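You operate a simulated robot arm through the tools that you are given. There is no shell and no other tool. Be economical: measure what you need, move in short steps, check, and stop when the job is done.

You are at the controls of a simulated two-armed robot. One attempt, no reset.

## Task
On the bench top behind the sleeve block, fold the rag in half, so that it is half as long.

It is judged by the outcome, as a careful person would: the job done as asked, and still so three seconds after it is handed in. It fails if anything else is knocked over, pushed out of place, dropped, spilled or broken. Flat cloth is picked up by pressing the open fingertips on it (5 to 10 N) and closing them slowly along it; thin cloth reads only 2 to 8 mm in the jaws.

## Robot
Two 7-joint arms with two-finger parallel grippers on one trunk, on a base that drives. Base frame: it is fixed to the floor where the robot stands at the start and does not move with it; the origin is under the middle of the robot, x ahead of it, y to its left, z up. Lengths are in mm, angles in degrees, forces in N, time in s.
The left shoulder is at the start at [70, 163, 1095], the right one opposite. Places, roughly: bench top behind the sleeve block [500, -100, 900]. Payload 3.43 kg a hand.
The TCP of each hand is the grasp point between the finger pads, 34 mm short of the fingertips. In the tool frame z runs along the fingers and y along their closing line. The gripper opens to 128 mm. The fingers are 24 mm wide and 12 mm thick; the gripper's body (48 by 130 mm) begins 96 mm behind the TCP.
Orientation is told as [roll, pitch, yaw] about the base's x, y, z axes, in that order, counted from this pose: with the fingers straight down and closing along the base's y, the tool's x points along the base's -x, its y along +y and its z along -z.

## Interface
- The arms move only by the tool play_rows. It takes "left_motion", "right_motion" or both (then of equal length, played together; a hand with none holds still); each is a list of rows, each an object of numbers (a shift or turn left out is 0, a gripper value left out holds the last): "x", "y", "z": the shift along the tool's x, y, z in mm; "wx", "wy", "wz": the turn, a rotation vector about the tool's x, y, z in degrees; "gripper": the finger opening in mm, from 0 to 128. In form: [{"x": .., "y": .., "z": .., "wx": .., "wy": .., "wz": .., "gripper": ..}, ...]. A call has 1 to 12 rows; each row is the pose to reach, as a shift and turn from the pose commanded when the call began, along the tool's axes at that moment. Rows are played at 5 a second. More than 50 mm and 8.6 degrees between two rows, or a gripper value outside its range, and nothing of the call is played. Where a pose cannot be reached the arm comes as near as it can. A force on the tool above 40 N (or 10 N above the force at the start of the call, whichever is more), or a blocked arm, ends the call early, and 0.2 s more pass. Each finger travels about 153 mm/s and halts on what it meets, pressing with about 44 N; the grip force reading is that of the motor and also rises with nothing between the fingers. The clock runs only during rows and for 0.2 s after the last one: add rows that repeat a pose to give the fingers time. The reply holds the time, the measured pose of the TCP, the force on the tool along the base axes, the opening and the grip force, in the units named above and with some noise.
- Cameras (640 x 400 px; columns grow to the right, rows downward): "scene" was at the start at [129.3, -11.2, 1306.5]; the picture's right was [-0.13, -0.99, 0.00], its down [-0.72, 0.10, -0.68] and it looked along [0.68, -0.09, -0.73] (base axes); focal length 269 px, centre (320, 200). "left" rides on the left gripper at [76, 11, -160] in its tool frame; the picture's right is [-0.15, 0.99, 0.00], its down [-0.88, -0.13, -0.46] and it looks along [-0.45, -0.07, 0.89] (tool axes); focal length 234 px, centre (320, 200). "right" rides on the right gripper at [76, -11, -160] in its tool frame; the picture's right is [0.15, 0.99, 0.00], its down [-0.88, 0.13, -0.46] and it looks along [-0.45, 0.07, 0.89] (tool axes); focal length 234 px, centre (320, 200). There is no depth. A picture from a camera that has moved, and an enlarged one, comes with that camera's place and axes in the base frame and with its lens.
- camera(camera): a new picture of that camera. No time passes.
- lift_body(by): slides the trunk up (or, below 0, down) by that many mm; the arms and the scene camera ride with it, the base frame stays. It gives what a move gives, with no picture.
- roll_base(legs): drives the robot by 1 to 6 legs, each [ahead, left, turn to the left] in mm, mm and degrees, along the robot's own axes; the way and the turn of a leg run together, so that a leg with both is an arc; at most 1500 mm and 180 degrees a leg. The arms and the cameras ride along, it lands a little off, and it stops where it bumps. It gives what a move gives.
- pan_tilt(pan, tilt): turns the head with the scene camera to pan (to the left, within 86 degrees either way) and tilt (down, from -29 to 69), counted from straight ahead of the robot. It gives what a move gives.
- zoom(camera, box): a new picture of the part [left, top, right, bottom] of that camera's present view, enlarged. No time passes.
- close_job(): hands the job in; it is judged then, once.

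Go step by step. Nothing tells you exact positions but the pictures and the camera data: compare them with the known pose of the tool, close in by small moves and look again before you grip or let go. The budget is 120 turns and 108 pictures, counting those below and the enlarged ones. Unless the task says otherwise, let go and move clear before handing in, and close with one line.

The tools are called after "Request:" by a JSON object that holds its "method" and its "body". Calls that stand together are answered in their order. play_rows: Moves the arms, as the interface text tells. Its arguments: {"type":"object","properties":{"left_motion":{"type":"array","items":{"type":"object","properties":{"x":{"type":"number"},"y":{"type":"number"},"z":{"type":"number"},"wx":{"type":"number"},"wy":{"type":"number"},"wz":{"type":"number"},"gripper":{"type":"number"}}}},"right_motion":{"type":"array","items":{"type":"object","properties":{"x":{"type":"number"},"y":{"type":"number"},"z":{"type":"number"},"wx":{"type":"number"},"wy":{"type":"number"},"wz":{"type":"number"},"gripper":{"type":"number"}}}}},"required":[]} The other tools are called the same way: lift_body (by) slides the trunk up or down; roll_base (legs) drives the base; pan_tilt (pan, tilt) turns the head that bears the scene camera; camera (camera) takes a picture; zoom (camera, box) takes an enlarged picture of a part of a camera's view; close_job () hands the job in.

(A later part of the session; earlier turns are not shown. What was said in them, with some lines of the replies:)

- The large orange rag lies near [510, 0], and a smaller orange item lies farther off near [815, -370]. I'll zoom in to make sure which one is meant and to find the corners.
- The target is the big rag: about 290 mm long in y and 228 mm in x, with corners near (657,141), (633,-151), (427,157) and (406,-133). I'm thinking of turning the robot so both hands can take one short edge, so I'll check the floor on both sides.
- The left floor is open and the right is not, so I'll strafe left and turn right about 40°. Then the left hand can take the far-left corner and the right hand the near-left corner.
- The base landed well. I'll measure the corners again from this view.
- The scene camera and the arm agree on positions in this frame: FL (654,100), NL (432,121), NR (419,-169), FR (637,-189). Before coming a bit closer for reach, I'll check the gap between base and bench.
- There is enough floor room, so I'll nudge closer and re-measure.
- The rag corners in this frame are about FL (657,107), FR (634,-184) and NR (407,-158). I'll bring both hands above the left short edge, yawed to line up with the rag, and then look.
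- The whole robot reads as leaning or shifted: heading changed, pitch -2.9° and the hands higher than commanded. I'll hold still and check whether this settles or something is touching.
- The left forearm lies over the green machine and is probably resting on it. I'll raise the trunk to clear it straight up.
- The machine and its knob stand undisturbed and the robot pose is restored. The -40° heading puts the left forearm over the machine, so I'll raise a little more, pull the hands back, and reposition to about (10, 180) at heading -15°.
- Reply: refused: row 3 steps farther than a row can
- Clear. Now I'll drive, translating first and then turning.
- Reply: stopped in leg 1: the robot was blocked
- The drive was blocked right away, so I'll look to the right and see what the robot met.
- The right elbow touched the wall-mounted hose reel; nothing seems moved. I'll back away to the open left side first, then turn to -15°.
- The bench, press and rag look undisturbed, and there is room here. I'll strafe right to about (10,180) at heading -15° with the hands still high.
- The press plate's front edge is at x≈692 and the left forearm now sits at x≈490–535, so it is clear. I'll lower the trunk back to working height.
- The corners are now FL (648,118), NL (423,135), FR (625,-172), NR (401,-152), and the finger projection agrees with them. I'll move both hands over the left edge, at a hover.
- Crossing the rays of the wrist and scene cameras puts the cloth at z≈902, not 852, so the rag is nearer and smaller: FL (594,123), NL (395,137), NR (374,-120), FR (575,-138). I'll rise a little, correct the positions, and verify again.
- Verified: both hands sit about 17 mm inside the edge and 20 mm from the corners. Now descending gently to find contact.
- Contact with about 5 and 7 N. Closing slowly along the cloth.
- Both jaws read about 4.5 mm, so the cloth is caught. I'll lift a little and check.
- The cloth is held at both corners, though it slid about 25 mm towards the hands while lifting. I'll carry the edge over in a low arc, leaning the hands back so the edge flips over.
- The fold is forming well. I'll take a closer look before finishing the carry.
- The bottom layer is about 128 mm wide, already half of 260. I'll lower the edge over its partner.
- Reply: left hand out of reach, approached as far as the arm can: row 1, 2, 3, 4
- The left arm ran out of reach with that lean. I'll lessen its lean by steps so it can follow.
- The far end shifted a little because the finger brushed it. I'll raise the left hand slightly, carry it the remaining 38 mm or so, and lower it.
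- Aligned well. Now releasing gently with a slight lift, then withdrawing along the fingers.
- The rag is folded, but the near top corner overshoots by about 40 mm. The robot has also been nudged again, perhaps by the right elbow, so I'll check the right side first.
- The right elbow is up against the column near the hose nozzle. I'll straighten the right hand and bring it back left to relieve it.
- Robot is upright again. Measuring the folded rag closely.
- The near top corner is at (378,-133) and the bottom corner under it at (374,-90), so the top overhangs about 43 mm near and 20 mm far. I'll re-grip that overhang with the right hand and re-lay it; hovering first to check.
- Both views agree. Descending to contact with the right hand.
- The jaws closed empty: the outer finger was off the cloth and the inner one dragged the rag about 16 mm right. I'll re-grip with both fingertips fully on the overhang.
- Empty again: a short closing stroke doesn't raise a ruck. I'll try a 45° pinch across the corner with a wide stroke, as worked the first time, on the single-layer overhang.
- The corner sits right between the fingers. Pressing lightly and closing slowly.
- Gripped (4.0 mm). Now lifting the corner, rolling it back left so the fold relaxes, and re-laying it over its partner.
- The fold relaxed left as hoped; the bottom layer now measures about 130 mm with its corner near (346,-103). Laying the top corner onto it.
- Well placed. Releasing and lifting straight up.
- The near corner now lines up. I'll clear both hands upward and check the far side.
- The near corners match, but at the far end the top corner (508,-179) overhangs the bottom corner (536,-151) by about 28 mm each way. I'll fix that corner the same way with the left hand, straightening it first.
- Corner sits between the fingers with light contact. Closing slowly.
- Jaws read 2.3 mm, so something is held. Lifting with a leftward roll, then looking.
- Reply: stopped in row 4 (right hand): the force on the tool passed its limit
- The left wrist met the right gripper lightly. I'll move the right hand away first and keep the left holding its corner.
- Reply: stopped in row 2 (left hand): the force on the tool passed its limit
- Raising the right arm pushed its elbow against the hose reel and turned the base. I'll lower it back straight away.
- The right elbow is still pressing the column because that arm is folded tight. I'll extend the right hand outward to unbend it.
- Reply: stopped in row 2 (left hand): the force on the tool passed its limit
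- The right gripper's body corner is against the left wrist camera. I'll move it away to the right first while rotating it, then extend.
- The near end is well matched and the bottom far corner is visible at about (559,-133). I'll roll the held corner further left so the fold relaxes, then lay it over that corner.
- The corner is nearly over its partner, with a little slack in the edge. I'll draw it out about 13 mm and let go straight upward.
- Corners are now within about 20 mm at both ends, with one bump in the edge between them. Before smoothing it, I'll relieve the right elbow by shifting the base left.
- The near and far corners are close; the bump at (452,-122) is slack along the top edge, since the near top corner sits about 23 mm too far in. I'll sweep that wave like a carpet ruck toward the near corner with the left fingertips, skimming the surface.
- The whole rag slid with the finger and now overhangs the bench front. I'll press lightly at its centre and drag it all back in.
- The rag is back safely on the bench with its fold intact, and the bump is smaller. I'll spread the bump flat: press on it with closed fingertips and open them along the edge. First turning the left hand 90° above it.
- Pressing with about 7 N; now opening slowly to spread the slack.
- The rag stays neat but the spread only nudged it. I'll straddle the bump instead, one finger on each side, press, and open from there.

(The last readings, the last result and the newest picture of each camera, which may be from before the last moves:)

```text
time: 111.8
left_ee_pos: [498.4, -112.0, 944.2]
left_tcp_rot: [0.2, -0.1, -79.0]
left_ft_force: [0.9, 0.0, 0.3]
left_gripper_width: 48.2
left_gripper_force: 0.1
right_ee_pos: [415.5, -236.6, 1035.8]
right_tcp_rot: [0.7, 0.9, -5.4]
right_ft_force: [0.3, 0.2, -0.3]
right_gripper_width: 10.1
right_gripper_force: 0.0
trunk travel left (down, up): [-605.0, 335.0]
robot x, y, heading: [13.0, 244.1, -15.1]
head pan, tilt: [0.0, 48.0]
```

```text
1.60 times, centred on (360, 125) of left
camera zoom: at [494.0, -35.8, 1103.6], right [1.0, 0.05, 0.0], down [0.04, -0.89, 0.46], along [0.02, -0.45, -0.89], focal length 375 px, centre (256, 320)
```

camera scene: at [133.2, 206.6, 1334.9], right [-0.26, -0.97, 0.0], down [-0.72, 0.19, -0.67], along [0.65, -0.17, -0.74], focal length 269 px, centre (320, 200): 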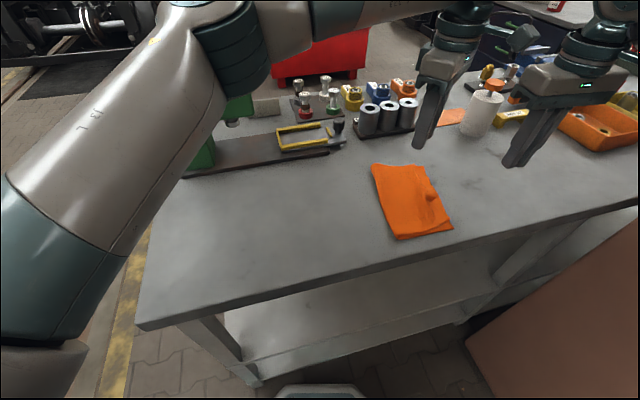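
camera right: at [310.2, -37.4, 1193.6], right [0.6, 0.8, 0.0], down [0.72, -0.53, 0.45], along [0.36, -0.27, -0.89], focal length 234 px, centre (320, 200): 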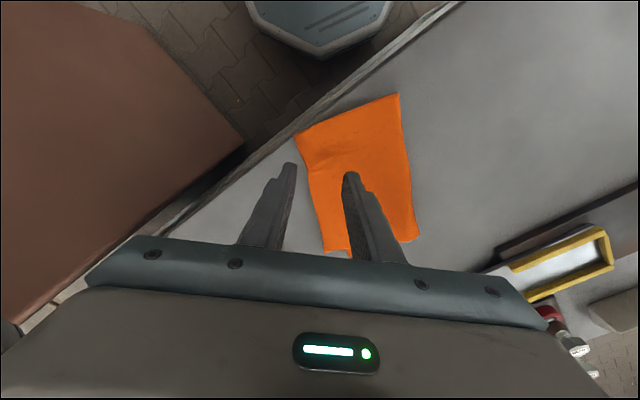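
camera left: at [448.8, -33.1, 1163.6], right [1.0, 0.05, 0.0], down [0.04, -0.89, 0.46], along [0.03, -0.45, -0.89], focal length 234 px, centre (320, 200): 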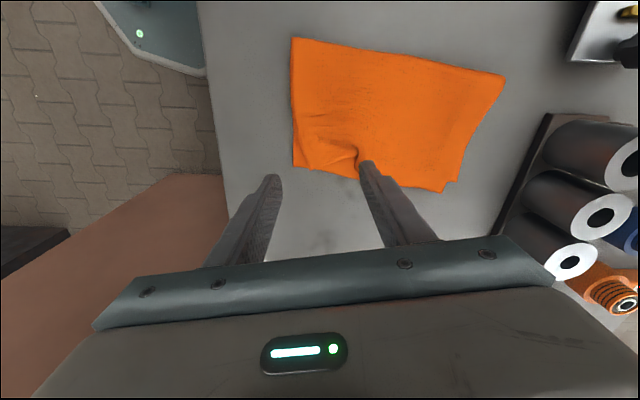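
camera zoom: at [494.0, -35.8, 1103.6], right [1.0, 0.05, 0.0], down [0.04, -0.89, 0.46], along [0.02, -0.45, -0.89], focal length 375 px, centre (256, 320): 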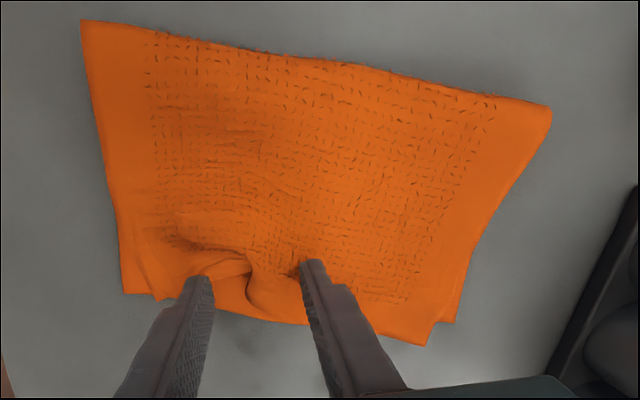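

The fingers straddle the bump nicely. Pressing and opening.

Request:
{"method": "play_rows", "body": {"left_motion": [{"z": 2}, {"z": 4}, {"z": 4.5, "gripper": 54}, {"z": 4.5, "gripper": 60}, {"z": 4.5, "gripper": 66}, {"z": 4.5, "gripper": 72}, {"z": 4.5, "gripper": 78}, {"z": 4.5, "gripper": 84}, {"z": 4.5, "gripper": 84}]}}

Request:
{"method": "zoom", "body": {"camera": "left", "box": [160, 0, 560, 250]}}

```text
time: 113.8
left_ee_pos: [497.6, -112.8, 940.5]
left_tcp_rot: [0.4, 0.1, -79.0]
left_ft_force: [-1.4, -0.4, 7.3]
left_gripper_width: 80.5
left_gripper_force: 0.0
right_ee_pos: [414.9, -236.2, 1034.8]
right_tcp_rot: [0.9, 0.7, -5.5]
right_ft_force: [0.4, -1.0, 0.0]
right_gripper_width: 9.9
right_gripper_force: 0.1
trunk travel left (down, up): [-605.0, 335.0]
robot x, y, heading: [9.5, 241.0, -15.2]
head pan, tilt: [0.0, 48.0]
```

```text
1.60 times, centred on (360, 125) of left
camera zoom: at [493.1, -35.8, 1099.8], right [1.0, 0.05, 0.0], down [0.04, -0.89, 0.46], along [0.03, -0.46, -0.89], focal length 375 px, centre (256, 320)
```

zoom: 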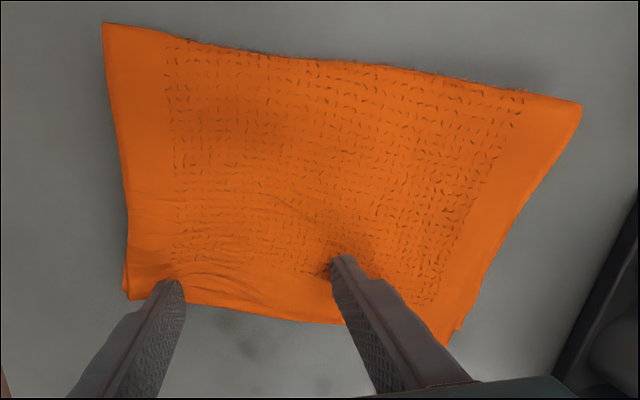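

The bump is gone and the edges match. Lifting straight up and checking the whole scene.

Request:
{"method": "play_rows", "body": {"left_motion": [{"z": -8}, {"z": -25}, {"z": -50}, {"z": -80}, {"z": -100}]}}

Request:
{"method": "zoom", "body": {"camera": "scene", "box": [320, 120, 512, 270]}}

Request:
{"method": "camera", "body": {"camera": "left"}}

Request:
{"method": "camera", "body": {"camera": "scene"}}

```text
time: 115.0
left_ee_pos: [498.8, -112.8, 1041.7]
left_tcp_rot: [0.2, 0.0, -78.9]
left_ft_force: [0.1, -0.2, 0.5]
left_gripper_width: 84.1
left_gripper_force: 0.0
right_ee_pos: [415.8, -236.1, 1035.4]
right_tcp_rot: [0.9, 0.8, -5.5]
right_ft_force: [1.1, 0.2, 0.6]
right_gripper_width: 9.8
right_gripper_force: 0.1
trunk travel left (down, up): [-605.0, 335.0]
robot x, y, heading: [8.4, 243.2, -14.8]
head pan, tilt: [0.0, 48.0]
```

```text
2.67 times, centred on (416, 195) of scene
camera zoom: at [135.1, 210.5, 1335.0], right [-0.26, -0.97, 0.0], down [-0.72, 0.19, -0.67], along [0.65, -0.17, -0.74], focal length 717 px, centre (64, 213)
```

zoom: 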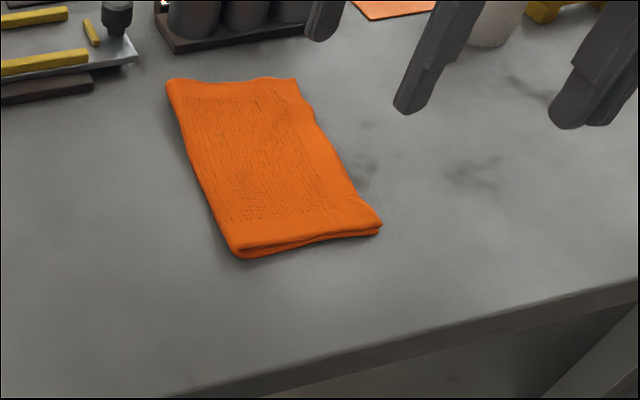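

```text
6 pictures are left
camera left: at [493.7, -36.5, 1200.9], right [1.0, 0.05, 0.0], down [0.04, -0.89, 0.46], along [0.02, -0.45, -0.89], focal length 234 px, centre (320, 200)
```

left: 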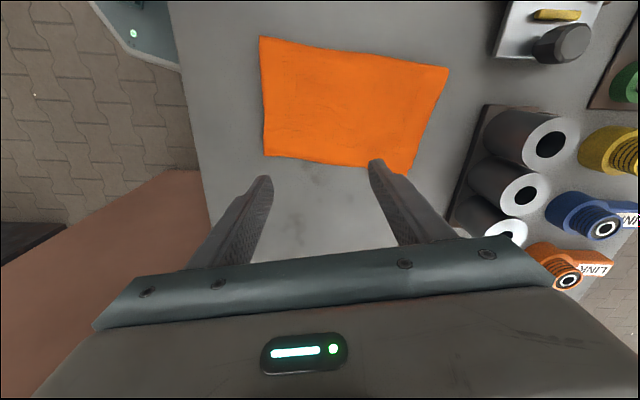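

```text
5 pictures are left
camera scene: at [135.1, 210.5, 1335.0], right [-0.26, -0.97, 0.0], down [-0.72, 0.19, -0.67], along [0.65, -0.17, -0.74], focal length 269 px, centre (320, 200)
```

scene: 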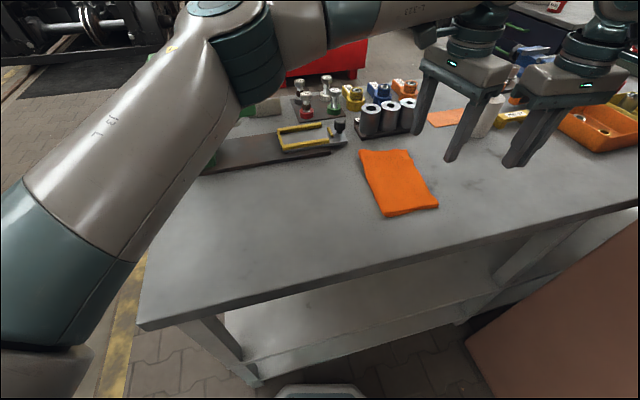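

The rag is folded in half with its edges together, lying flat on the bench. Both hands are open and clear, and nothing else appears to have moved.

Request:
{"method": "close_job", "body": {}}

```text
The job is handed in.
```

The rag is folded in half behind the sleeve block, about 130 mm long where it was about 260 mm, with its edges lined up to the eye, and I've handed the job in. It has shifted a little from where it lay at the start. On the way the arms bumped the hose reel column more than once and probably rested on the green press, but neither looked out of place in the pictures.
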